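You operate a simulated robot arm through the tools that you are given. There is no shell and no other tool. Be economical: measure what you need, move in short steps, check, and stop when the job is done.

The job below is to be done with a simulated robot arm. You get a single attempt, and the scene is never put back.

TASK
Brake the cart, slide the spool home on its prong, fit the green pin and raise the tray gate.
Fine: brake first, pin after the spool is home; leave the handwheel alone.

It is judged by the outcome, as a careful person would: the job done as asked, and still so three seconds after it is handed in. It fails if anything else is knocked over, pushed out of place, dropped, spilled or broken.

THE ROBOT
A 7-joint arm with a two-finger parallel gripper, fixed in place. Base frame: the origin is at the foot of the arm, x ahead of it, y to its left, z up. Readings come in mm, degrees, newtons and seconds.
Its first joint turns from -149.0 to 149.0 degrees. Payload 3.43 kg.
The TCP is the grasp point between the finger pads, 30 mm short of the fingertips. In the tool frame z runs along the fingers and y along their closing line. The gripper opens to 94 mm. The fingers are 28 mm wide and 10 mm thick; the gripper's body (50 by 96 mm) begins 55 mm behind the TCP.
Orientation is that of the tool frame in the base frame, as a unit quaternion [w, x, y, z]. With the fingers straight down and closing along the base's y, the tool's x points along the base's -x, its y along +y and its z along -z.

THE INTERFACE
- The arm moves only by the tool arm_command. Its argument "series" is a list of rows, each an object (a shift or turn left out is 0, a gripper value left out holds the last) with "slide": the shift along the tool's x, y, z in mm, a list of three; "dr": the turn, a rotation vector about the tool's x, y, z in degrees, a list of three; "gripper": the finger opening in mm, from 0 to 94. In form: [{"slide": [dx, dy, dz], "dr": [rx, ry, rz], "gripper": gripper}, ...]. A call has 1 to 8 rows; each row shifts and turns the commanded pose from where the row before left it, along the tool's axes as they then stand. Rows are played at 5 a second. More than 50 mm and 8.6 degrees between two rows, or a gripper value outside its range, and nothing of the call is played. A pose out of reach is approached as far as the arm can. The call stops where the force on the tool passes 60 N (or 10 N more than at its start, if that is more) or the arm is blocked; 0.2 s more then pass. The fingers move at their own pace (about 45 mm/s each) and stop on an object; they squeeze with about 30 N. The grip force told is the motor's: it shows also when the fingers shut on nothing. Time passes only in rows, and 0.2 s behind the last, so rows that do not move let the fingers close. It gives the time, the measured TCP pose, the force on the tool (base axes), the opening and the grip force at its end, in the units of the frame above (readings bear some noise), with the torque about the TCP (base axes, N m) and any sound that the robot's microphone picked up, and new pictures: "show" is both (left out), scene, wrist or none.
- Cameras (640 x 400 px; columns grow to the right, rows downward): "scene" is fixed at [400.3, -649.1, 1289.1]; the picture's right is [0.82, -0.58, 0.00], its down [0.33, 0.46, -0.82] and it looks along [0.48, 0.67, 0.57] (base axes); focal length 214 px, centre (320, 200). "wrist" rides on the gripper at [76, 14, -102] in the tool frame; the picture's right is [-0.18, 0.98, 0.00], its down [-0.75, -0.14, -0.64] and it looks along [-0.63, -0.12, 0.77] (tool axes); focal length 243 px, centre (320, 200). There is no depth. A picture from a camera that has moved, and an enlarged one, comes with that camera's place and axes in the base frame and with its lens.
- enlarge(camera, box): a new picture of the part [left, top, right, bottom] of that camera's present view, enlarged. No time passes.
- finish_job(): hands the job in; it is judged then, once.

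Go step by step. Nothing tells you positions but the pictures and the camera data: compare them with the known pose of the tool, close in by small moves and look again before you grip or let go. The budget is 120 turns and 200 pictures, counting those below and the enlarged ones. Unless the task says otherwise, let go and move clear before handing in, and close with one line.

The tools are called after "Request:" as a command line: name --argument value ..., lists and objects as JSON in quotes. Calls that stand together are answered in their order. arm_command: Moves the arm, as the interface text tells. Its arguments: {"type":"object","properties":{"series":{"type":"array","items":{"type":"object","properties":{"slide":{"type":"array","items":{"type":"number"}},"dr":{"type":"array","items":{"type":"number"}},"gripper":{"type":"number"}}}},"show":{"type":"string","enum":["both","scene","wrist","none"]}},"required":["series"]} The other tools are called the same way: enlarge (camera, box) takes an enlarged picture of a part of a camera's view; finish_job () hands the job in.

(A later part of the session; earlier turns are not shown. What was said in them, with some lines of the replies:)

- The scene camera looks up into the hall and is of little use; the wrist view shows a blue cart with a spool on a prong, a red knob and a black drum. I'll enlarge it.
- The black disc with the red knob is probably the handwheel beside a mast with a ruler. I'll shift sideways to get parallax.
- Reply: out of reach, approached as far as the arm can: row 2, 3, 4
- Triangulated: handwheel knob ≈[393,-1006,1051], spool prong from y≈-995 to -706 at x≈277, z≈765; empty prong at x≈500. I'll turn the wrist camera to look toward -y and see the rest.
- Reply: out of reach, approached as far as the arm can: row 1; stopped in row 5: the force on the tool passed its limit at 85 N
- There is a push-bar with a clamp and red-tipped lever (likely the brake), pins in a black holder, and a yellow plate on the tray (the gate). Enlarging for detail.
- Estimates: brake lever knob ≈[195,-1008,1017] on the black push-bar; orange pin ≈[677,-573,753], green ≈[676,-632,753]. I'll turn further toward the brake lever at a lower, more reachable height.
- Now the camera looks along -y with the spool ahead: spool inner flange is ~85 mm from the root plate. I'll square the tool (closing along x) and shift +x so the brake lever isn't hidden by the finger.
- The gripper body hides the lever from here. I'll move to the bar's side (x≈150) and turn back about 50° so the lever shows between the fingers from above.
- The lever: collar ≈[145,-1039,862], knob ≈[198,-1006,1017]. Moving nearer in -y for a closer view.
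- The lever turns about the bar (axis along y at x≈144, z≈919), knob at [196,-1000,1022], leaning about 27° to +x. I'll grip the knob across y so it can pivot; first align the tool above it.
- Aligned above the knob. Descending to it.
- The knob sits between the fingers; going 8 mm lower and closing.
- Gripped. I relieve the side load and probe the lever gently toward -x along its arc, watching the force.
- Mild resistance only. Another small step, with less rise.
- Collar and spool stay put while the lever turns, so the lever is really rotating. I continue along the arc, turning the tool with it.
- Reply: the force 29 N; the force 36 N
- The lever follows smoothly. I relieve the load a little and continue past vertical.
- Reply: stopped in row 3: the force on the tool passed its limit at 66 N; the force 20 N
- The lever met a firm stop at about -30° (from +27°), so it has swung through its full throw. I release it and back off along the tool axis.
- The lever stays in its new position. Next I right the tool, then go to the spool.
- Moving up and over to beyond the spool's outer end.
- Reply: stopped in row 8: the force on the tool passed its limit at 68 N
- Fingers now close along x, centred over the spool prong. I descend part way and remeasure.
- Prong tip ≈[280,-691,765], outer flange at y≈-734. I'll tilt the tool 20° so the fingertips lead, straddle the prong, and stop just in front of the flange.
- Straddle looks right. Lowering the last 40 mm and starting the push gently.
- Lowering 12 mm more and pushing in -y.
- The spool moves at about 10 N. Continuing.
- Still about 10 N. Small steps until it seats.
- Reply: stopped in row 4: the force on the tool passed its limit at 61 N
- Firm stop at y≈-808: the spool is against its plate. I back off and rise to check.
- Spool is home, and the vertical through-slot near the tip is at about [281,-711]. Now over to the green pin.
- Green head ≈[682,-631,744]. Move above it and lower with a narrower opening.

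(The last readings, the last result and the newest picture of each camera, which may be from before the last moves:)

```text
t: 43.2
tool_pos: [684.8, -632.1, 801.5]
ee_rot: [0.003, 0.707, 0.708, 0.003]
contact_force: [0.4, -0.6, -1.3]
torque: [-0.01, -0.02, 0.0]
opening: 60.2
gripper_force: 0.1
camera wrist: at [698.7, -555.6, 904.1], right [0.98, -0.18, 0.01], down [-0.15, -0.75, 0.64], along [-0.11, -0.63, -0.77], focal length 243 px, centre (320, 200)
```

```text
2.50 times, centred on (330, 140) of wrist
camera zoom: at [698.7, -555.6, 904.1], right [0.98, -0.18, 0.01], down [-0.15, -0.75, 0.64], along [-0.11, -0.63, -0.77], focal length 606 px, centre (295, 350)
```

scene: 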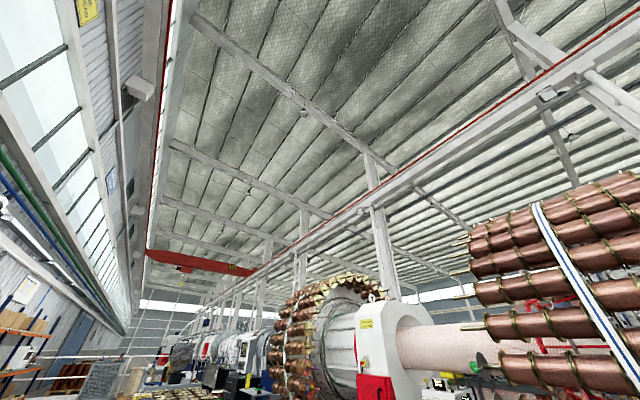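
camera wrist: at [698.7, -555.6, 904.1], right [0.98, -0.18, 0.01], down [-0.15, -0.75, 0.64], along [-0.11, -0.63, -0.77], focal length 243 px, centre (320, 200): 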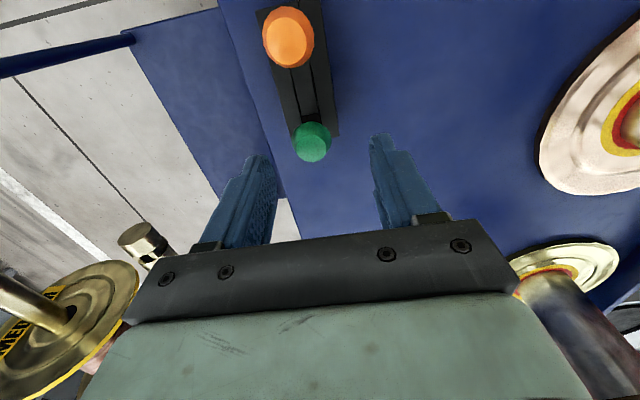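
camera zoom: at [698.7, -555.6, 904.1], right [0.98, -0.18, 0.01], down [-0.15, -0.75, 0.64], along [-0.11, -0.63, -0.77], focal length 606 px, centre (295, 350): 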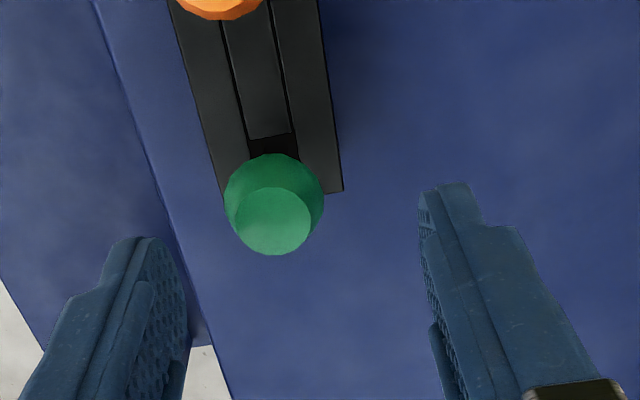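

Head top ≈[679,-635,747], holder top ≈z 711. I'll centre and lower so the fingertips are at ≈z 724, above the holder.

Request:
arm_command --series '[{"slide": [-1, -5, 20]}, {"slide": [-1, 0, 20]}, {"slide": [0, 0, 7]}, {}]' --show "wrist"

Request:
enlarge --camera "wrist" --box '[220, 80, 440, 240]'

```text
t: 44.2
tool_pos: [681.5, -633.4, 755.6]
ee_rot: [0.004, 0.706, 0.708, 0.003]
contact_force: [0.2, -0.4, -0.5]
torque: [0.03, 0.02, 0.0]
opening: 60.2
gripper_force: 0.2
camera wrist: at [694.4, -556.8, 858.1], right [0.98, -0.18, 0.01], down [-0.15, -0.75, 0.64], along [-0.11, -0.63, -0.77], focal length 243 px, centre (320, 200)
```

wrist: 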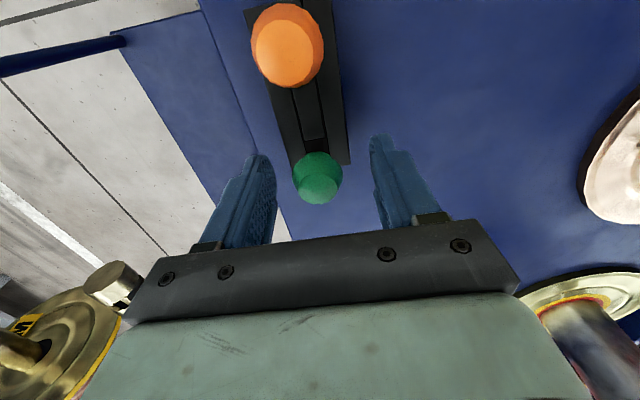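

```text
2.50 times, centred on (330, 160) of wrist
camera zoom: at [694.4, -556.8, 858.1], right [0.98, -0.18, 0.01], down [-0.15, -0.75, 0.64], along [-0.11, -0.63, -0.77], focal length 606 px, centre (295, 300)
```

zoom: 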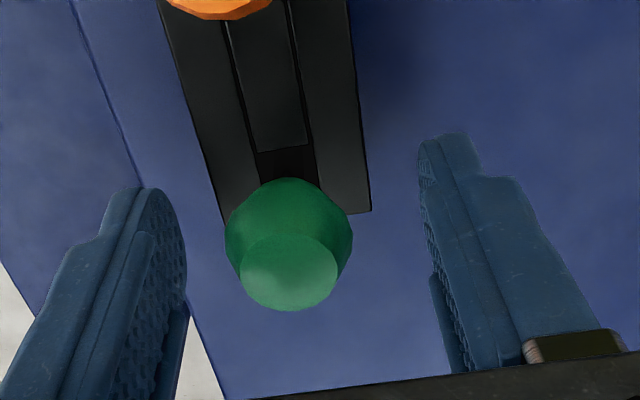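

Good: the fingertips straddle the head just above the holder. Closing.

Request:
arm_command --series '[{"slide": [-1.5, -2.3, 0]}, {"gripper": 10}, {}, {}, {}]' --show "wrist"

Request:
enlarge --camera "wrist" --box '[220, 80, 440, 240]'

```text
t: 45.4
tool_pos: [678.9, -634.0, 755.1]
ee_rot: [0.004, 0.707, 0.707, 0.003]
contact_force: [-0.6, -0.3, 0.0]
torque: [-0.02, 0.02, 0.0]
opening: 26.0
gripper_force: 30.6
camera wrist: at [692.2, -557.7, 858.0], right [0.98, -0.18, 0.01], down [-0.15, -0.75, 0.64], along [-0.11, -0.63, -0.77], focal length 243 px, centre (320, 200)
```

wrist: 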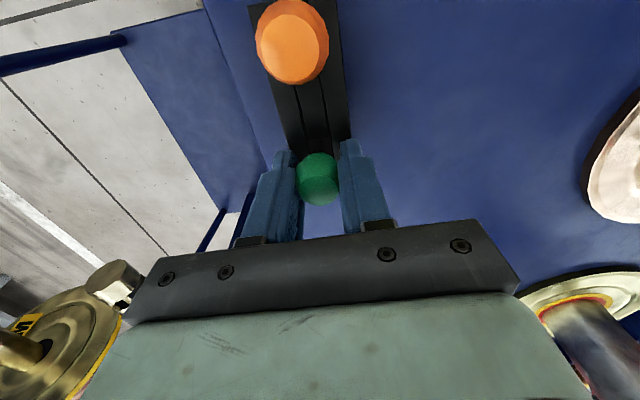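

```text
2.50 times, centred on (330, 160) of wrist
camera zoom: at [692.2, -557.7, 858.0], right [0.98, -0.18, 0.01], down [-0.15, -0.75, 0.64], along [-0.11, -0.63, -0.77], focal length 606 px, centre (295, 300)
```

zoom: 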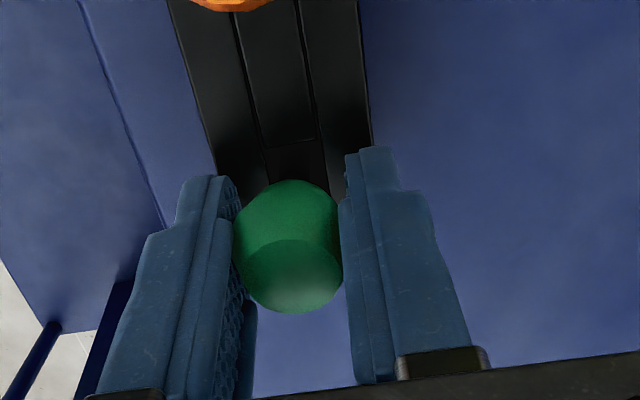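

Head is gripped (26 mm). Lifting straight up.

Request:
arm_command --series '[{"slide": [0, 0, -15]}, {"slide": [0, 0, -20]}, {"slide": [0, 0, -30]}, {"slide": [0, 0, -35]}, {"slide": [0, 0, -35]}]' --show "wrist"

Request:
enlarge --camera "wrist" --box '[220, 80, 440, 240]'

```text
t: 46.6
tool_pos: [677.9, -633.6, 891.5]
ee_rot: [0.004, 0.706, 0.708, 0.003]
contact_force: [-0.6, -0.6, 0.2]
torque: [-0.01, -0.02, -0.03]
opening: 25.8
gripper_force: 30.0
camera wrist: at [692.0, -557.9, 994.7], right [0.98, -0.18, 0.01], down [-0.15, -0.75, 0.64], along [-0.11, -0.63, -0.77], focal length 243 px, centre (320, 200)
```

wrist: 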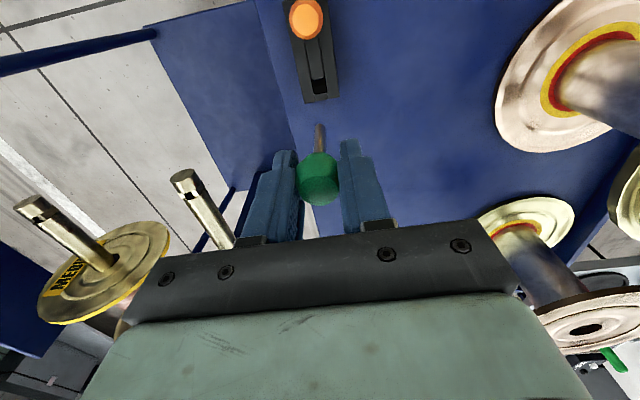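

```text
2.50 times, centred on (330, 160) of wrist
camera zoom: at [692.0, -557.9, 994.7], right [0.98, -0.18, 0.01], down [-0.15, -0.75, 0.64], along [-0.11, -0.63, -0.77], focal length 606 px, centre (295, 300)
```

zoom: 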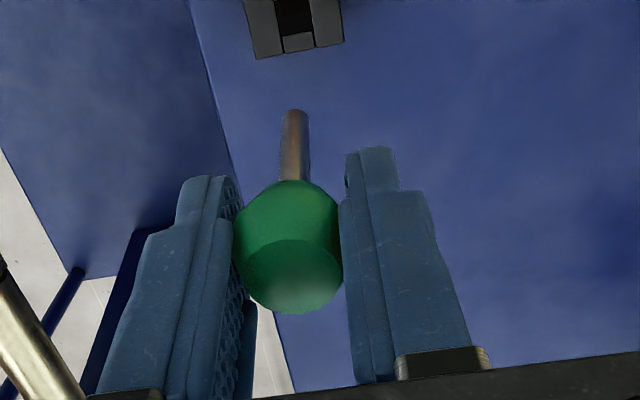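

The green pin is out; its tip is about 83 mm below the TCP. Carrying it over to the spool prong's slot.

Request:
arm_command --series '[{"slide": [-9, -48, -10]}, {"slide": [-9, -48, -5]}, {"slide": [-9, -48, 0]}, {"slide": [-9, -48, 0]}, {"slide": [-9, -48, 0]}, {"slide": [-9, -48, 0]}, {"slide": [-9, -48, 0]}, {"slide": [-9, -48, 0]}]' --show "none"

Request:
arm_command --series '[{"slide": [-3, -12, 10]}, {}]' --show "wrist"

Request:
enlarge --camera "wrist" --box '[240, 60, 400, 160]'

```text
t: 48.4
tool_pos: [292.5, -706.6, 901.6]
ee_rot: [0.004, 0.706, 0.708, 0.003]
contact_force: [0.2, 0.2, -0.2]
torque: [-0.03, -0.01, 0.01]
opening: 25.7
gripper_force: 30.0
```

```text
t: 49.0
tool_pos: [280.9, -710.0, 892.7]
ee_rot: [0.004, 0.707, 0.708, 0.003]
contact_force: [0.8, 0.2, -0.4]
torque: [-0.05, 0.0, 0.01]
opening: 25.9
gripper_force: 30.0
camera wrist: at [294.5, -633.1, 994.9], right [0.98, -0.18, 0.01], down [-0.15, -0.75, 0.64], along [-0.11, -0.63, -0.77], focal length 243 px, centre (320, 200)
```

wrist: 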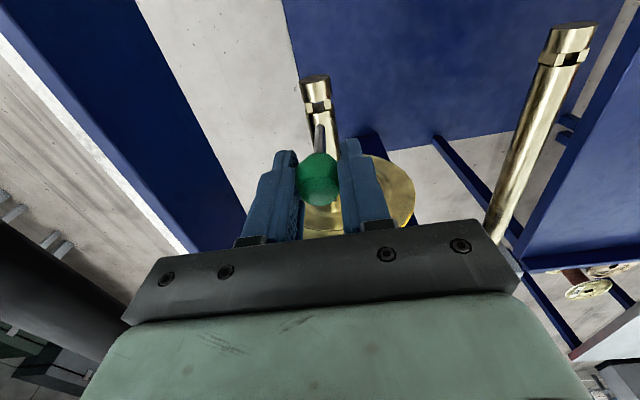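

```text
4.00 times, centred on (320, 110) of wrist
camera zoom: at [294.5, -633.1, 994.9], right [0.98, -0.18, 0.01], down [-0.15, -0.75, 0.64], along [-0.11, -0.63, -0.77], focal length 970 px, centre (320, 560)
```

zoom: 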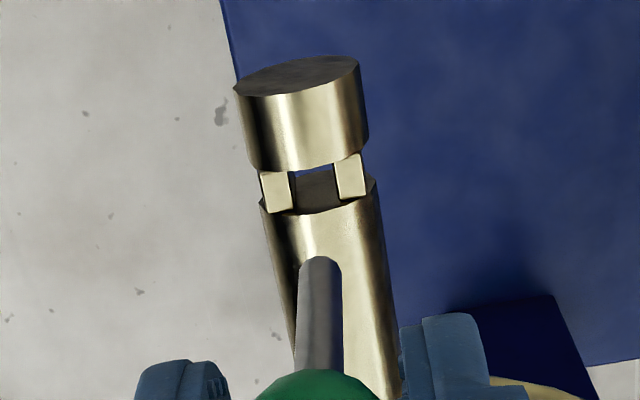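

Slot ≈10.7 mm wide for an ≈8 mm stem at ≈[280.1,-712]. Correct by about (-1.9,-1) mm and come down to just above.

Request:
arm_command --series '[{"slide": [-1, -1.9, 15]}, {"slide": [0, 0, 15]}, {}, {}]' --show "wrist"

Request:
enlarge --camera "wrist" --box '[240, 60, 400, 160]'

```text
t: 50.0
tool_pos: [279.4, -711.8, 862.5]
ee_rot: [0.004, 0.706, 0.708, 0.003]
contact_force: [-0.3, -0.4, 0.5]
torque: [0.01, 0.0, -0.02]
opening: 25.7
gripper_force: 29.8
camera wrist: at [293.2, -634.1, 964.9], right [0.98, -0.18, 0.01], down [-0.15, -0.75, 0.64], along [-0.11, -0.63, -0.77], focal length 243 px, centre (320, 200)
```

wrist: 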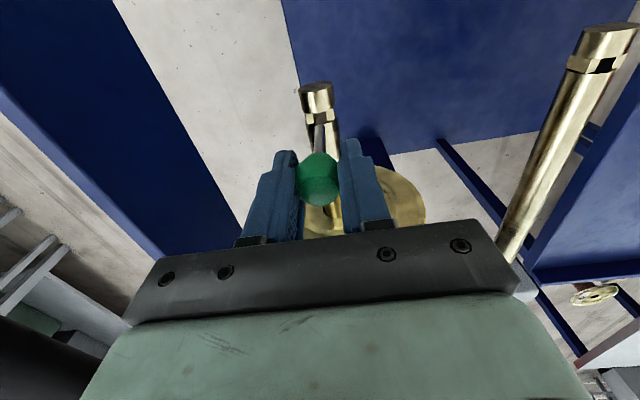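

```text
4.00 times, centred on (320, 110) of wrist
camera zoom: at [293.2, -634.1, 964.9], right [0.98, -0.18, 0.01], down [-0.15, -0.75, 0.64], along [-0.11, -0.63, -0.77], focal length 970 px, centre (320, 560)
```

zoom: 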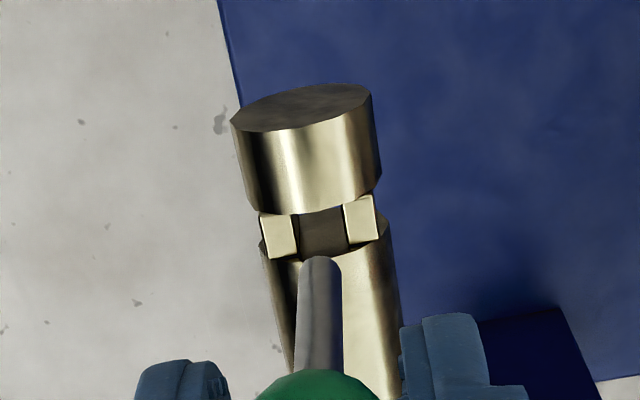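

Alignment is good: slot centre and stem line up. Lower a little and look again.

Request:
arm_command --series '[{"slide": [0, 0.3, 8]}, {"slide": [0, 0, 5]}, {}]' --show "none"

Request:
enlarge --camera "wrist" --box '[260, 80, 380, 155]'

```text
t: 50.8
tool_pos: [280.0, -711.0, 850.0]
ee_rot: [0.004, 0.706, 0.708, 0.003]
contact_force: [-0.3, -1.0, 0.1]
torque: [-0.01, 0.0, 0.01]
opening: 26.0
gripper_force: 29.8
```

```text
5.33 times, centred on (320, 118) of wrist
camera zoom: at [293.9, -633.8, 952.2], right [0.98, -0.18, 0.01], down [-0.15, -0.75, 0.64], along [-0.11, -0.63, -0.77], focal length 1294 px, centre (320, 640)
```

zoom: 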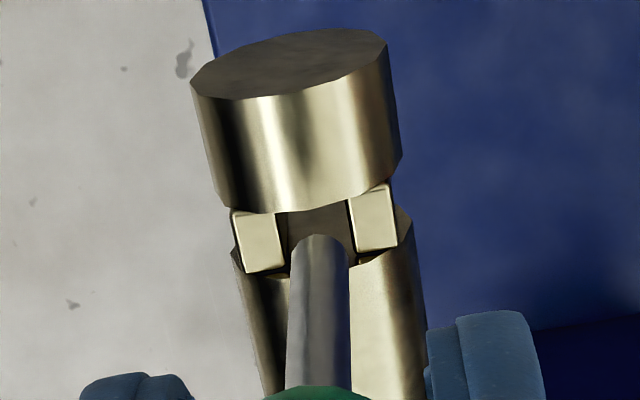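

Tip is about 6–7 mm above the slot and centred within a millimetre. Small x correction and slow insertion, watching force.

Request:
arm_command --series '[{"slide": [0, -0.5, 4]}, {"slide": [0, 0, 4]}, {"slide": [0, 0, 3]}, {}]' --show "none"

Request:
enlarge --camera "wrist" --box '[260, 80, 380, 155]'

```text
t: 51.8
tool_pos: [280.5, -710.7, 838.3]
ee_rot: [0.004, 0.707, 0.707, 0.002]
contact_force: [0.3, -0.4, -0.7]
torque: [0.0, -0.02, 0.0]
opening: 25.6
gripper_force: 29.6
```

```text
5.33 times, centred on (320, 118) of wrist
camera zoom: at [294.0, -634.0, 941.2], right [0.98, -0.18, 0.01], down [-0.15, -0.75, 0.64], along [-0.11, -0.63, -0.77], focal length 1294 px, centre (320, 640)
```

zoom: 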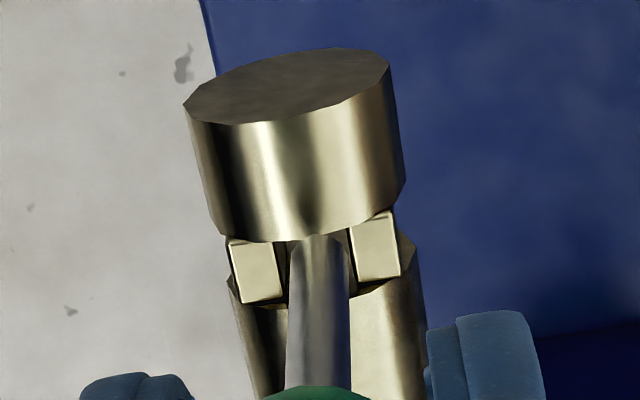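

The stem is inside the slot with no contact force. Continuing down slowly.

Request:
arm_command --series '[{"slide": [0, 0, 4]}, {"slide": [0, 0, 4]}, {"slide": [0, 0, 4]}, {}]' --show "none"

Request:
enlarge --camera "wrist" --box '[260, 80, 380, 155]'

```text
t: 52.8
tool_pos: [281.1, -710.8, 827.7]
ee_rot: [0.004, 0.707, 0.707, 0.002]
contact_force: [0.9, -2.1, 25.0]
torque: [0.02, -0.05, 0.01]
opening: 25.7
gripper_force: 30.2
```

```text
5.33 times, centred on (320, 118) of wrist
camera zoom: at [294.5, -633.7, 930.6], right [0.98, -0.18, 0.01], down [-0.15, -0.75, 0.64], along [-0.11, -0.63, -0.77], focal length 1294 px, centre (320, 640)
```

zoom: 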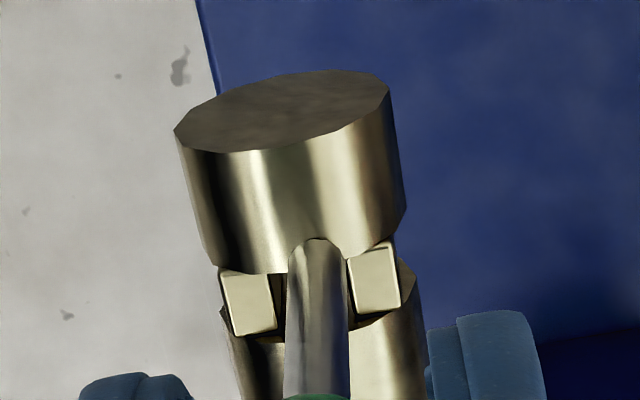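

The force shows the stem resting on the prong's end piece: the pin is shorter than I figured (tip ≈60 mm below TCP), so it is ~7 mm too far +y and ~2 mm +x. I lift, shift and recheck.

Request:
arm_command --series '[{"slide": [0, 0, -7]}, {"slide": [-3.5, -1, 0]}, {"slide": [-3.5, -1, 0]}, {}]' --show "none"

Request:
enlarge --camera "wrist" --box '[260, 90, 380, 165]'

```text
t: 53.8
tool_pos: [278.5, -718.5, 833.1]
ee_rot: [0.004, 0.706, 0.708, 0.002]
contact_force: [0.0, 0.5, -1.4]
torque: [0.02, 0.01, 0.03]
opening: 25.7
gripper_force: 30.2
```

```text
5.33 times, centred on (320, 128) of wrist
camera zoom: at [292.5, -641.2, 935.8], right [0.98, -0.18, 0.01], down [-0.15, -0.75, 0.64], along [-0.11, -0.63, -0.77], focal length 1294 px, centre (320, 587)
```

zoom: 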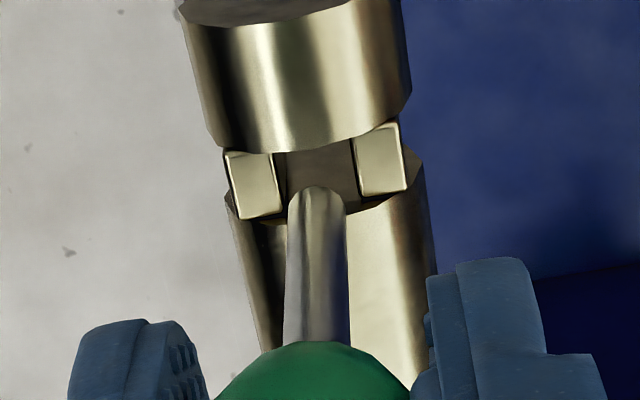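

The stem now lies over the slot. Lowering 4 mm with a slight -y correction and re-examining closely.

Request:
arm_command --series '[{"slide": [-0.6, 0, 4]}, {}, {}]' --show "none"

Request:
enlarge --camera "wrist" --box '[290, 105, 354, 145]'

```text
t: 54.6
tool_pos: [278.0, -717.7, 830.7]
ee_rot: [0.003, 0.706, 0.708, 0.003]
contact_force: [-0.2, 0.4, -1.2]
torque: [0.03, 0.03, 0.0]
opening: 25.8
gripper_force: 29.8
```

```text
10.00 times, centred on (322, 125) of wrist
camera zoom: at [292.8, -642.0, 931.6], right [0.98, -0.18, 0.01], down [-0.15, -0.75, 0.64], along [-0.11, -0.63, -0.77], focal length 2426 px, centre (300, 950)
```

zoom: 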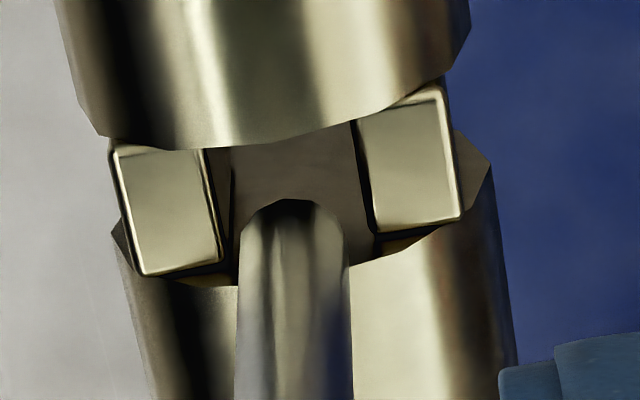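

Clear view now: the bottom centre of the stem should go about 2.2 mm back toward +y and 0.4 mm +x to sit mid-slot. Adjust and look.

Request:
arm_command --series '[{"slide": [2.2, 0.4, -1]}, {}, {}]' --show "none"

Request:
enlarge --camera "wrist" --box '[290, 105, 354, 145]'

```text
t: 55.4
tool_pos: [279.7, -716.3, 830.5]
ee_rot: [0.004, 0.707, 0.708, 0.003]
contact_force: [-0.5, 0.0, -0.1]
torque: [0.0, 0.03, -0.01]
opening: 25.8
gripper_force: 30.5
```

```text
10.00 times, centred on (322, 125) of wrist
camera zoom: at [292.9, -639.7, 932.7], right [0.98, -0.18, 0.01], down [-0.15, -0.75, 0.64], along [-0.11, -0.63, -0.77], focal length 2426 px, centre (300, 950)
```

zoom: 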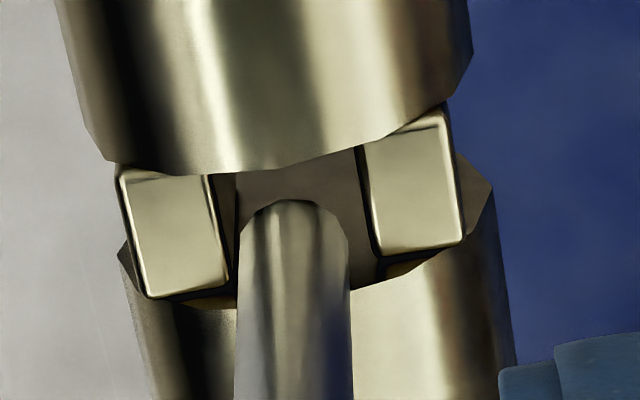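

Centred. Descending in 2 mm steps.

Request:
arm_command --series '[{"slide": [0, 0.2, 2]}, {"slide": [0, 0, 2]}, {"slide": [0, 0, 2]}, {}]' --show "none"

Request:
enlarge --camera "wrist" --box '[290, 105, 354, 145]'

```text
t: 56.4
tool_pos: [279.2, -715.8, 824.3]
ee_rot: [0.004, 0.707, 0.708, 0.003]
contact_force: [0.2, -0.7, -0.4]
torque: [-0.01, -0.03, -0.01]
opening: 25.8
gripper_force: 29.8
```

```text
10.00 times, centred on (322, 125) of wrist
camera zoom: at [292.9, -639.0, 927.0], right [0.98, -0.18, 0.01], down [-0.15, -0.75, 0.64], along [-0.11, -0.63, -0.77], focal length 2426 px, centre (300, 950)
```

zoom: 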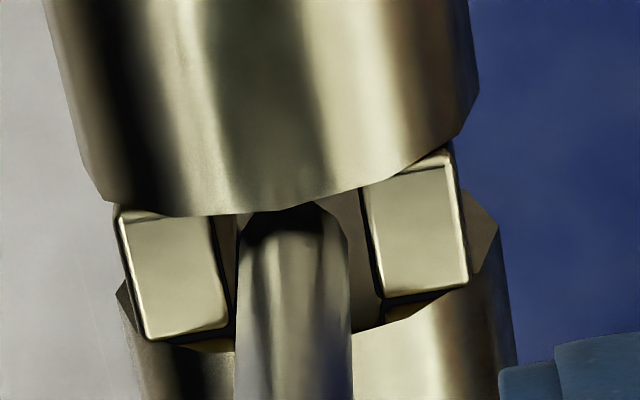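

It is entering the slot (tip going behind the rim) with no force. Continuing.

Request:
arm_command --series '[{"slide": [0, 0.3, 2]}, {"slide": [0, 0, 2.5]}, {"slide": [0, 0, 2.5]}, {"slide": [0, 0, 3]}, {}]' --show "none"

Request:
enlarge --camera "wrist" --box '[274, 105, 370, 165]'

```text
t: 57.6
tool_pos: [280.5, -715.4, 812.5]
ee_rot: [0.004, 0.706, 0.708, 0.002]
contact_force: [0.4, -0.5, 0.1]
torque: [-0.02, -0.03, 0.01]
opening: 25.6
gripper_force: 30.3
```

```text
6.67 times, centred on (322, 135) of wrist
camera zoom: at [293.6, -639.3, 916.2], right [0.98, -0.18, 0.01], down [-0.15, -0.75, 0.64], along [-0.11, -0.63, -0.77], focal length 1618 px, centre (307, 633)
```

zoom: 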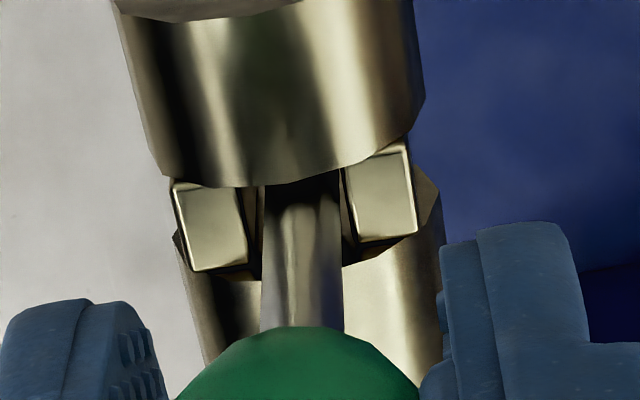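

Well in. Lowering on until the head seats.

Request:
arm_command --series '[{"slide": [0, 0, 3]}, {"slide": [0, 0, 3]}, {"slide": [0, 0, 3]}, {}]' --show "none"

Request:
enlarge --camera "wrist" --box '[258, 100, 386, 180]'

```text
t: 58.6
tool_pos: [280.0, -715.1, 805.6]
ee_rot: [0.003, 0.706, 0.708, 0.003]
contact_force: [-0.2, 0.7, -0.1]
torque: [0.0, 0.0, -0.03]
opening: 26.0
gripper_force: 29.8
```

```text
5.00 times, centred on (322, 140) of wrist
camera zoom: at [293.7, -639.3, 908.1], right [0.98, -0.18, 0.01], down [-0.15, -0.75, 0.64], along [-0.11, -0.63, -0.77], focal length 1213 px, centre (310, 500)
```

zoom: 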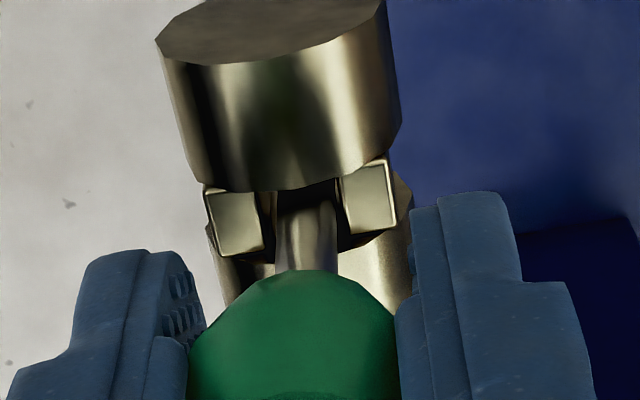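

Request:
arm_command --series '[{"slide": [0, 0, 3]}, {"slide": [0, 0, 3]}, {}]' --show "none"

Request:
arm_command --series '[{"slide": [0, 0, 3]}, {"slide": [0, 0, 2]}, {}]' --show "none"

Request:
enlarge --camera "wrist" --box '[258, 100, 386, 180]'

```text
t: 59.4
tool_pos: [280.1, -717.2, 798.8]
ee_rot: [0.004, 0.707, 0.707, 0.002]
contact_force: [0.3, 0.2, -0.7]
torque: [0.02, 0.02, 0.03]
opening: 25.9
gripper_force: 29.8
```

```text
t: 60.2
tool_pos: [279.6, -715.9, 794.2]
ee_rot: [0.004, 0.706, 0.708, 0.002]
contact_force: [0.7, -0.4, -0.2]
torque: [0.0, 0.02, -0.01]
opening: 26.1
gripper_force: 29.5
```

```text
5.00 times, centred on (322, 140) of wrist
camera zoom: at [293.3, -639.1, 896.7], right [0.98, -0.18, 0.01], down [-0.15, -0.75, 0.64], along [-0.11, -0.63, -0.77], focal length 1213 px, centre (310, 500)
```

zoom: 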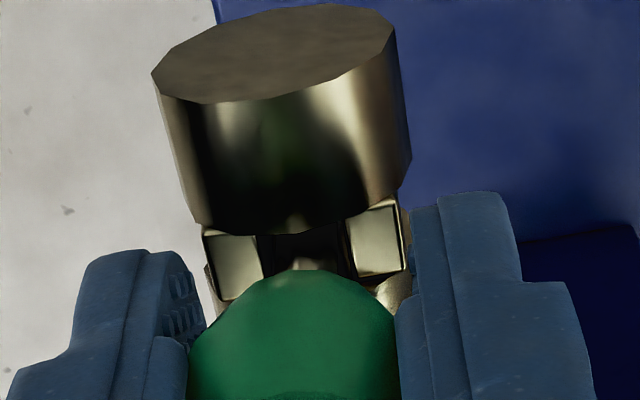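

Close to seated; final millimetres.

Request:
arm_command --series '[{"slide": [0, 0, 2]}, {"slide": [0, 0, 2]}, {}]' --show "none"

Request:
arm_command --series '[{"slide": [0, 0, 2]}, {"slide": [0, 0, 2]}, {}]' --show "none"

Request:
enlarge --camera "wrist" --box '[258, 100, 386, 180]'

```text
t: 61.0
tool_pos: [280.8, -715.8, 790.1]
ee_rot: [0.004, 0.706, 0.708, 0.002]
contact_force: [0.1, 1.1, -0.8]
torque: [0.04, 0.01, 0.02]
opening: 26.0
gripper_force: 29.7
```

```text
t: 61.8
tool_pos: [280.1, -715.7, 787.4]
ee_rot: [0.005, 0.707, 0.707, 0.003]
contact_force: [-1.5, 0.3, 15.6]
torque: [0.11, 0.08, -0.08]
opening: 26.1
gripper_force: 30.0
```

```text
5.00 times, centred on (322, 140) of wrist
camera zoom: at [293.3, -639.4, 890.1], right [0.98, -0.18, 0.01], down [-0.15, -0.75, 0.64], along [-0.11, -0.63, -0.77], focal length 1213 px, centre (310, 500)
```

zoom: 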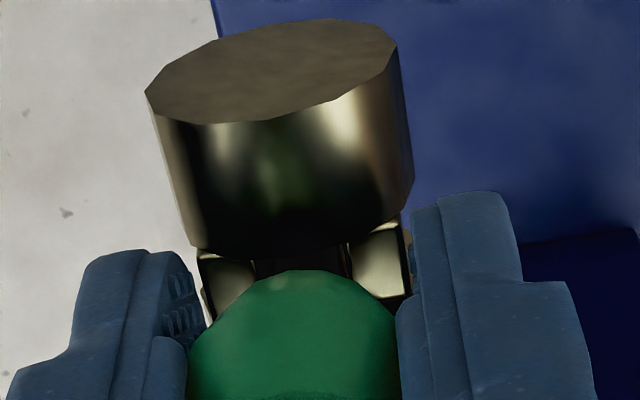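

Seated (15 N). Releasing and rising to check.

Request:
arm_command --series '[{"slide": [0, 0, -0.8]}, {"gripper": 60}, {}, {}, {"slide": [0, 0, -30]}, {"slide": [0, 0, -40]}, {"slide": [0, 0, -40]}]' --show "wrist"

Request:
enlarge --camera "wrist" --box '[240, 50, 400, 150]'

```text
t: 63.4
tool_pos: [280.4, -715.2, 896.3]
ee_rot: [0.004, 0.706, 0.708, 0.002]
contact_force: [-0.5, -0.4, 0.3]
torque: [-0.03, -0.01, 0.0]
opening: 60.0
gripper_force: 0.1
camera wrist: at [294.4, -638.5, 999.0], right [0.98, -0.18, 0.01], down [-0.15, -0.75, 0.64], along [-0.11, -0.63, -0.77], focal length 243 px, centre (320, 200)
```

wrist: 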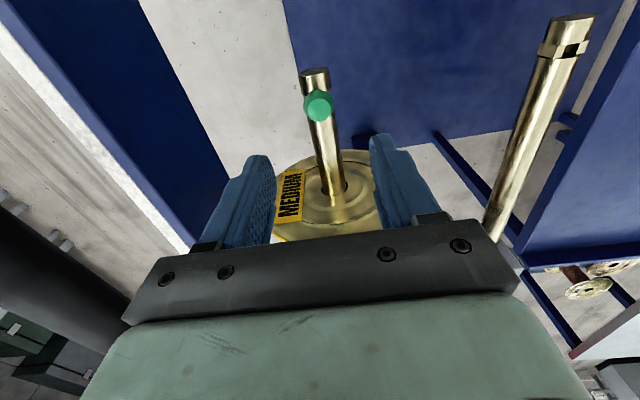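

```text
4.00 times, centred on (320, 100) of wrist
camera zoom: at [294.4, -638.5, 999.0], right [0.98, -0.18, 0.01], down [-0.15, -0.75, 0.64], along [-0.11, -0.63, -0.77], focal length 970 px, centre (320, 600)
```

zoom: 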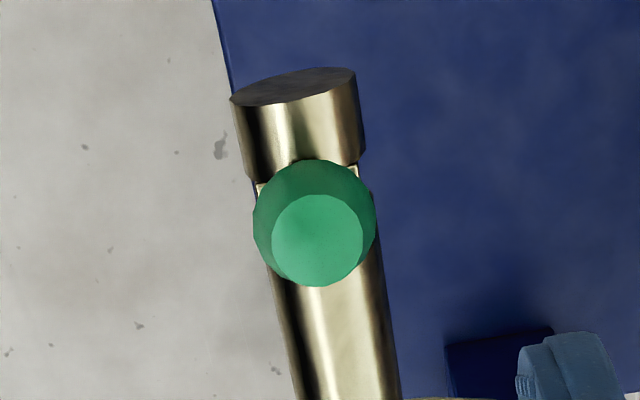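

Green pin is fitted in the slot with its head down on the prong. Now to the yellow gate, a plate lying along x≈716–1070 at y≈-526…-472; moving there to look.

Request:
arm_command --series '[{"slide": [0, 0, -45]}, {"slide": [22, 43, 0]}, {"slide": [22, 43, 0]}, {"slide": [22, 43, 0]}, {"slide": [22, 43, 0]}, {"slide": [22, 43, 0]}, {"slide": [22, 43, 0]}, {"slide": [22, 43, 0]}]' --show "none"

Request:
arm_command --series '[{"slide": [30, 38, 0]}, {"slide": [30, 38, 0]}, {"slide": [35, 30, 0]}, {"slide": [35, 10, 0]}, {}]' --show "wrist"

```text
t: 65.2
tool_pos: [578.8, -560.7, 945.4]
ee_rot: [0.003, 0.707, 0.707, 0.002]
contact_force: [-0.4, 0.0, -0.5]
torque: [0.0, 0.05, 0.04]
opening: 59.8
gripper_force: 0.0
```

```text
t: 66.4
tool_pos: [691.5, -431.7, 948.0]
ee_rot: [0.003, 0.706, 0.708, 0.002]
contact_force: [-0.6, 0.8, -0.4]
torque: [0.0, -0.02, 0.0]
opening: 60.0
gripper_force: 0.1
camera wrist: at [705.4, -354.5, 1049.7], right [0.98, -0.18, 0.01], down [-0.15, -0.75, 0.64], along [-0.11, -0.63, -0.77], focal length 243 px, centre (320, 200)
```

wrist: 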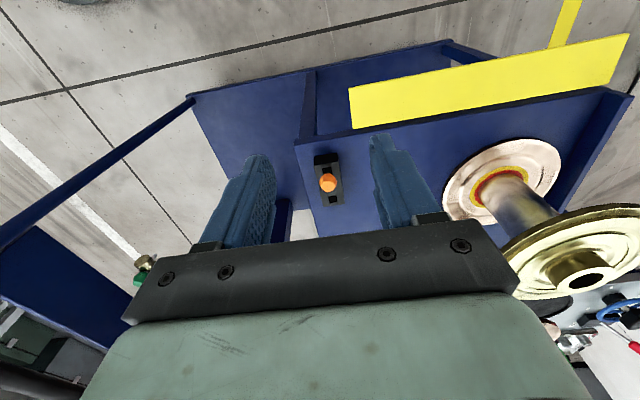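

Request:
enlarge --camera "wrist" --box '[320, 0, 640, 200]'

```text
2.00 times, centred on (480, 100) of wrist
camera zoom: at [705.4, -354.5, 1049.7], right [0.98, -0.18, 0.01], down [-0.15, -0.75, 0.64], along [-0.11, -0.63, -0.77], focal length 485 px, centre (0, 400)
```

zoom: 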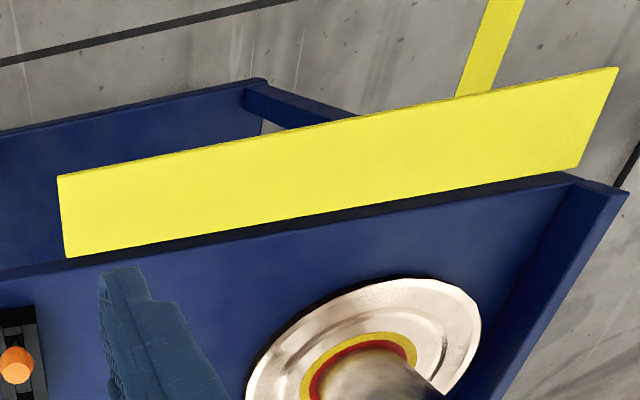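

The gate is a flat plate hinged along x at ≈(y -521, z 682), outer edge y≈-464. I'll tilt the tool 45° and come at it from outside/below near x≈800, then lift it over.

Request:
arm_command --series '[{"slide": [12, 37, 0]}, {"slide": [12, 37, 0]}, {"slide": [12, 37, 0]}, {"dr": [0, -7.5, 0]}, {"dr": [0, -7.5, 0]}, {"dr": [0, -7.5, 0]}, {"dr": [0, -7.5, 0]}, {"dr": [0, -7.5, 0]}]' --show "none"

Request:
arm_command --series '[{"dr": [0, -7.5, 0]}, {"slide": [33, 0, 33]}, {"slide": [33, 0, 33]}, {"slide": [33, 0, 33]}, {}]' --show "wrist"

```text
t: 68.2
tool_pos: [805.4, -395.8, 948.0]
ee_rot: [0.231, 0.67, 0.669, -0.225]
contact_force: [0.1, 0.1, 0.2]
torque: [-0.01, 0.01, 0.01]
opening: 60.1
gripper_force: 0.0
```

```text
t: 69.4
tool_pos: [805.8, -395.6, 806.4]
ee_rot: [0.273, 0.655, 0.651, -0.269]
contact_force: [-0.2, 0.0, 0.3]
torque: [-0.01, 0.02, 0.01]
opening: 59.9
gripper_force: 0.1
camera wrist: at [821.7, -270.0, 825.8], right [0.98, -0.13, 0.14], down [-0.15, -0.08, 0.99], along [-0.12, -0.99, -0.1], focal length 243 px, centre (320, 200)
```

wrist: 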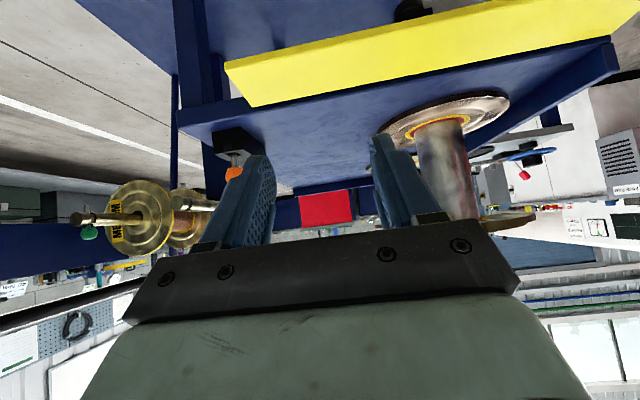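

Plate geometry confirmed. Going down outside the edge.

Request:
arm_command --series '[{"slide": [27.4, 0, 27.4]}, {"slide": [27.4, 0, 27.4]}, {"slide": [27.4, 0, 27.4]}, {"slide": [27.4, 0, 27.4]}, {}]' --show "wrist"

```text
t: 70.6
tool_pos: [807.8, -395.9, 651.4]
ee_rot: [0.274, 0.654, 0.652, -0.268]
contact_force: [-1.2, 0.1, 0.4]
torque: [-0.01, 0.0, -0.01]
opening: 60.0
gripper_force: 0.2
camera wrist: at [822.7, -269.1, 670.4], right [0.98, -0.13, 0.14], down [-0.15, -0.08, 0.99], along [-0.12, -0.99, -0.09], focal length 243 px, centre (320, 200)
```

wrist: 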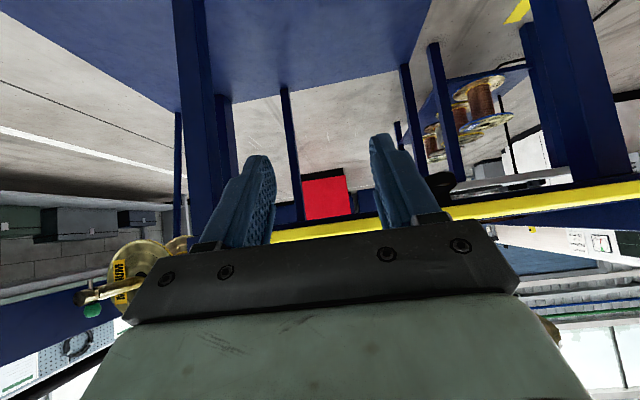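

Request:
enlarge --camera "wrist" --box '[220, 120, 540, 260]'

```text
2.00 times, centred on (380, 190) of wrist
camera zoom: at [822.7, -269.1, 670.4], right [0.98, -0.13, 0.14], down [-0.15, -0.08, 0.99], along [-0.12, -0.99, -0.09], focal length 485 px, centre (200, 220)
```

zoom: 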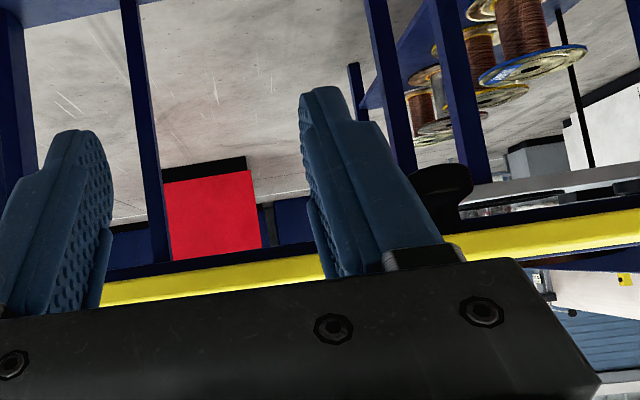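

There's a black knob under the plate at mid-length (x≈905), its handle; my fingers at x≈808±40 clear it. Moving in under the plate.

Request:
arm_command --series '[{"slide": [-14, 0, 14]}, {"slide": [-14, 0, 14]}, {"slide": [-13, 0, 13]}, {}]' --show "wrist"

```text
t: 71.6
tool_pos: [807.4, -455.0, 651.8]
ee_rot: [0.275, 0.653, 0.652, -0.268]
contact_force: [0.5, -0.6, 0.0]
torque: [-0.01, 0.01, 0.01]
opening: 60.1
gripper_force: 0.0
camera wrist: at [822.2, -328.0, 670.1], right [0.98, -0.13, 0.14], down [-0.15, -0.08, 0.99], along [-0.12, -0.99, -0.1], focal length 243 px, centre (320, 200)
```

wrist: 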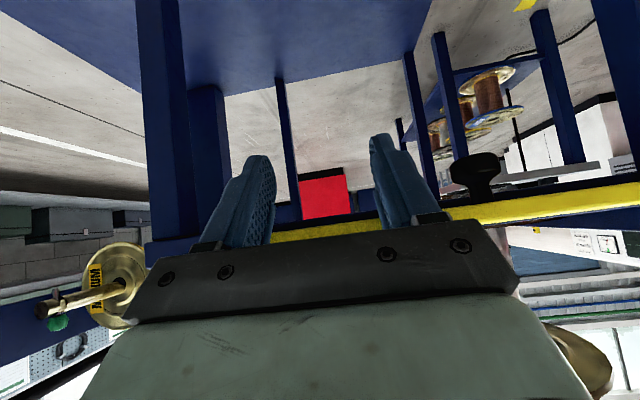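

No contact yet. Raising slowly under the plate.

Request:
arm_command --series '[{"slide": [-3.5, 0, -3.5]}, {"slide": [-3.5, 0, -3.5]}, {"slide": [-3.5, 0, -3.5]}, {"slide": [-3.5, 0, -3.5]}, {}]' --show "wrist"

```text
t: 72.8
tool_pos: [808.7, -455.6, 670.6]
ee_rot: [0.274, 0.653, 0.653, -0.268]
contact_force: [-0.4, 4.4, -0.5]
torque: [-0.05, 0.05, 0.23]
opening: 60.1
gripper_force: 0.1
camera wrist: at [822.2, -328.1, 689.6], right [0.98, -0.13, 0.14], down [-0.15, -0.08, 0.99], along [-0.12, -0.99, -0.09], focal length 243 px, centre (320, 200)
```

wrist: 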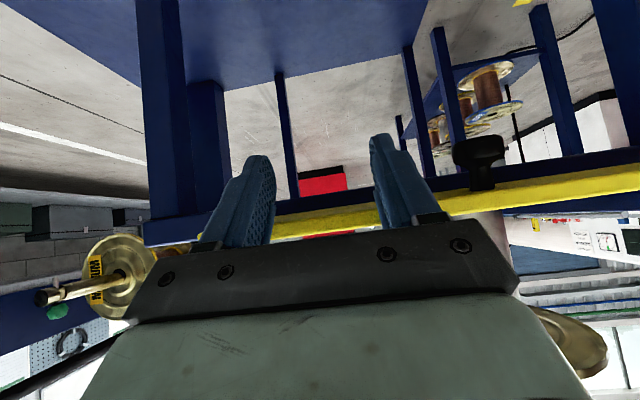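

Contact at 4 N and the plate begins to tilt. Continue up and inward.

Request:
arm_command --series '[{"slide": [-4.9, 0, -2.1]}, {"slide": [-4.9, 0, -2.1]}, {"slide": [-4.9, 0, -2.1]}, {"slide": [-4.9, 0, -2.1]}, {"slide": [-4.9, 0, -2.1]}, {}]' --show "wrist"

```text
t: 74.2
tool_pos: [808.4, -464.4, 697.4]
ee_rot: [0.274, 0.654, 0.652, -0.268]
contact_force: [-1.7, -0.3, 0.0]
torque: [0.02, 0.0, 0.04]
opening: 59.8
gripper_force: 0.1
camera wrist: at [822.3, -337.7, 715.2], right [0.98, -0.13, 0.14], down [-0.15, -0.08, 0.99], along [-0.12, -0.99, -0.09], focal length 243 px, centre (320, 200)
```

wrist: 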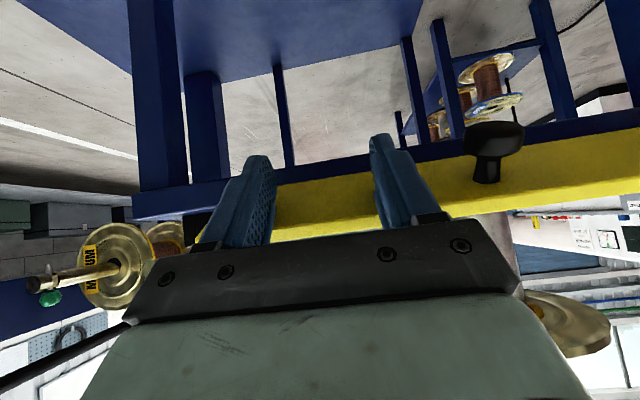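

Request:
arm_command --series '[{"slide": [-6.8, 0, -2.1]}, {"slide": [-6.8, 0, -2.1]}, {"slide": [-6.8, 0, -2.1]}, {"slide": [-3.5, 0, 2.1]}, {"slide": [-3.5, 0, 2.1]}, {}]' --show "wrist"

```text
t: 75.6
tool_pos: [806.7, -481.6, 717.4]
ee_rot: [0.274, 0.654, 0.652, -0.269]
contact_force: [-0.4, -0.2, -1.2]
torque: [0.04, 0.01, 0.0]
opening: 60.0
gripper_force: 0.0
camera wrist: at [822.5, -355.2, 736.1], right [0.98, -0.13, 0.14], down [-0.15, -0.08, 0.99], along [-0.12, -0.99, -0.09], focal length 243 px, centre (320, 200)
```

wrist: 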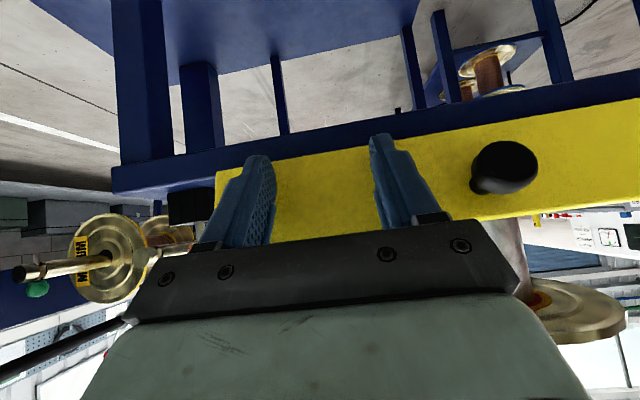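

Nearly upright. Push gently in -y until it meets its stop.

Request:
arm_command --series '[{"slide": [-2.1, 0, 2.1]}, {"slide": [-2.1, 0, 2.1]}, {"slide": [-2.1, 0, 2.1]}, {}]' --show "wrist"

```text
t: 76.6
tool_pos: [808.3, -486.9, 718.4]
ee_rot: [0.274, 0.654, 0.652, -0.268]
contact_force: [-1.4, 34.3, 7.6]
torque: [0.16, 0.61, -1.05]
opening: 60.6
gripper_force: 0.5
camera wrist: at [822.5, -360.5, 736.7], right [0.98, -0.13, 0.14], down [-0.15, -0.08, 0.99], along [-0.12, -0.99, -0.1], focal length 243 px, centre (320, 200)
```

wrist: 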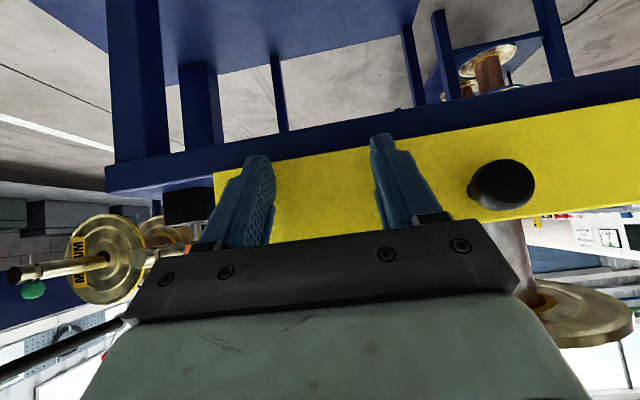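

Firm stop at 34 N; plate upright. I back away and see whether it stays.

Request:
arm_command --series '[{"slide": [10, 0, -10]}, {"slide": [20, 0, -20]}, {"slide": [25, 0, -25]}, {}]' --show "wrist"

```text
t: 77.6
tool_pos: [807.6, -412.9, 716.1]
ee_rot: [0.274, 0.654, 0.652, -0.268]
contact_force: [-0.2, 0.5, -0.2]
torque: [-0.02, -0.02, -0.02]
opening: 59.8
gripper_force: 0.1
camera wrist: at [821.4, -286.5, 735.7], right [0.98, -0.13, 0.14], down [-0.15, -0.08, 0.99], along [-0.12, -0.99, -0.1], focal length 243 px, centre (320, 200)
```

wrist: 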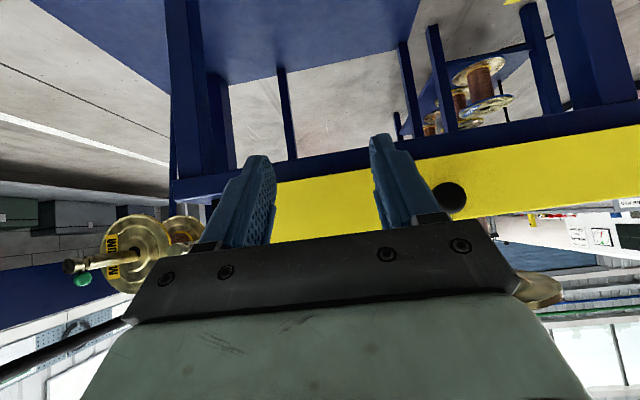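

The gate stays up. I rise clear and right the tool, then check the whole cart.

Request:
arm_command --series '[{"slide": [10, 0, -10]}, {"slide": [-35, 0, -35]}, {"slide": [-35, 0, -35]}, {"slide": [-35, 0, -35]}, {"slide": [-35, 0, -35]}, {"slide": [-35, 0, -35]}, {"dr": [0, 8, 0]}, {"dr": [0, 8, 0]}]' --show "none"

Request:
arm_command --series '[{"dr": [0, 8, 0]}, {"dr": [0, 8, 0]}, {"dr": [0, 8, 0]}, {"dr": [0, 5, 0]}, {"slide": [0, -45, -20]}, {"slide": [0, -45, 0]}, {}]' --show "wrist"

```text
t: 79.4
tool_pos: [805.9, -397.6, 964.6]
ee_rot: [0.18, 0.685, 0.684, -0.174]
contact_force: [0.8, 0.4, 0.3]
torque: [-0.01, 0.0, -0.01]
opening: 59.9
gripper_force: 0.1
```

```text
t: 81.0
tool_pos: [716.3, -397.6, 982.1]
ee_rot: [0.004, 0.707, 0.708, 0.002]
contact_force: [-0.1, 0.0, 0.5]
torque: [-0.01, -0.04, 0.01]
opening: 59.9
gripper_force: 0.1
camera wrist: at [730.3, -321.0, 1085.6], right [0.98, -0.18, 0.01], down [-0.15, -0.75, 0.64], along [-0.11, -0.63, -0.77], focal length 243 px, centre (320, 200)
```

wrist: 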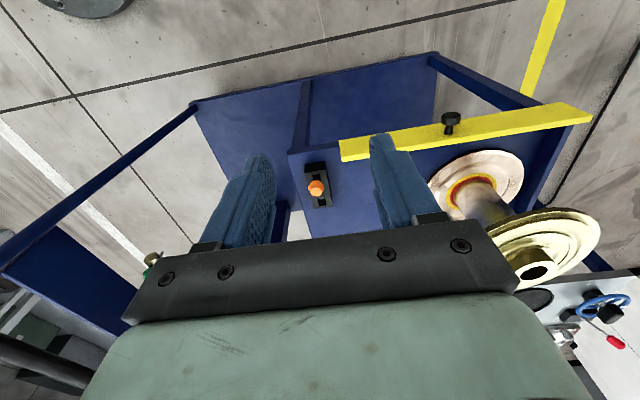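

Gate stands upright with its knob outward. A last look at the spool root and the brake lever.

Request:
arm_command --series '[{"slide": [-25, -36, -20]}, {"slide": [-25, -36, -20]}, {"slide": [-25, -36, -20]}, {"slide": [-25, -36, -20]}, {"slide": [-25, -36, -20]}, {"slide": [-25, -36, -20]}, {"slide": [-25, -36, 0]}, {"slide": [-25, -36, 0]}]' --show "none"

Request:
arm_command --series '[{"slide": [-35, -30, 0]}, {"slide": [-35, -30, 0]}, {"slide": [-35, -30, 0]}, {"dr": [0, 0, -8]}, {"dr": [0, 0, -8]}, {"dr": [0, 0, -8]}, {"dr": [0, 0, -8]}, {"dr": [0, 0, -8]}]' --show "wrist"

```text
t: 82.8
tool_pos: [426.1, -597.9, 1101.1]
ee_rot: [0.004, 0.706, 0.708, 0.003]
contact_force: [0.7, -0.7, 0.8]
torque: [-0.01, 0.02, 0.01]
opening: 60.1
gripper_force: 0.1
```

```text
t: 84.6
tool_pos: [336.7, -703.4, 1099.7]
ee_rot: [0.005, 0.421, 0.907, 0.0]
contact_force: [-0.3, -0.5, -0.3]
torque: [0.02, -0.02, 0.02]
opening: 60.0
gripper_force: 0.0
camera wrist: at [297.8, -635.6, 1203.2], right [0.87, 0.49, 0.01], down [0.37, -0.67, 0.65], along [0.32, -0.56, -0.76], focal length 243 px, centre (320, 200)
```

wrist: 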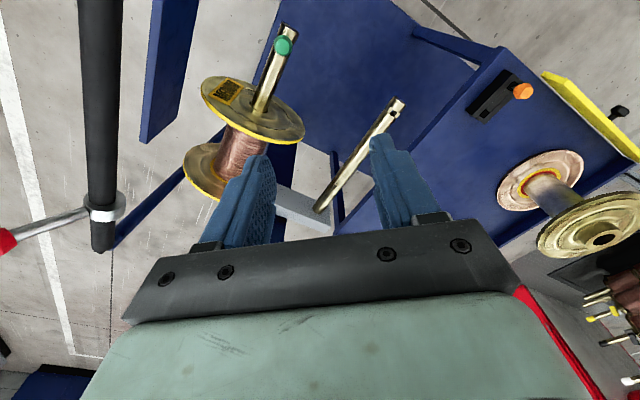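

Request:
arm_command --series '[{"slide": [0, 40, 0]}, {"slide": [0, 40, 0]}, {}]' --show "none"

Request:
enlarge --camera "wrist" --box '[60, 20, 380, 250]'

```text
t: 85.4
tool_pos: [398.0, -652.6, 1100.9]
ee_rot: [0.004, 0.422, 0.906, 0.001]
contact_force: [0.7, -0.2, 0.2]
torque: [-0.04, -0.03, 0.01]
opening: 60.0
gripper_force: 0.0
```

```text
1.74 times, centred on (220, 135) of wrist
camera zoom: at [359.9, -583.9, 1202.8], right [0.87, 0.49, 0.01], down [0.37, -0.67, 0.65], along [0.32, -0.56, -0.76], focal length 422 px, centre (494, 313)
```

zoom: 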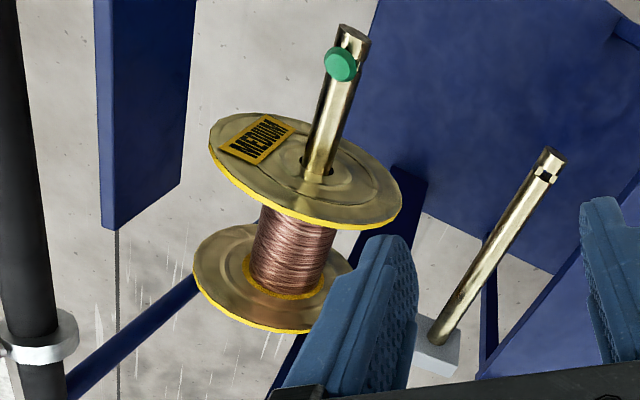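

The spool sits against its plate with the green pin through the prong, the brake lever is thrown, and the gate is up. The arm is clear, so I'm handing in.

Request:
finish_job

```text
The job is handed in.
```

The job is handed in: brake lever thrown first, spool pushed home, green pin fitted after it, tray gate raised and staying up, and the handwheel not touched. I took the lever's full throw to be "brake on", because nothing on the cart marks the direction.
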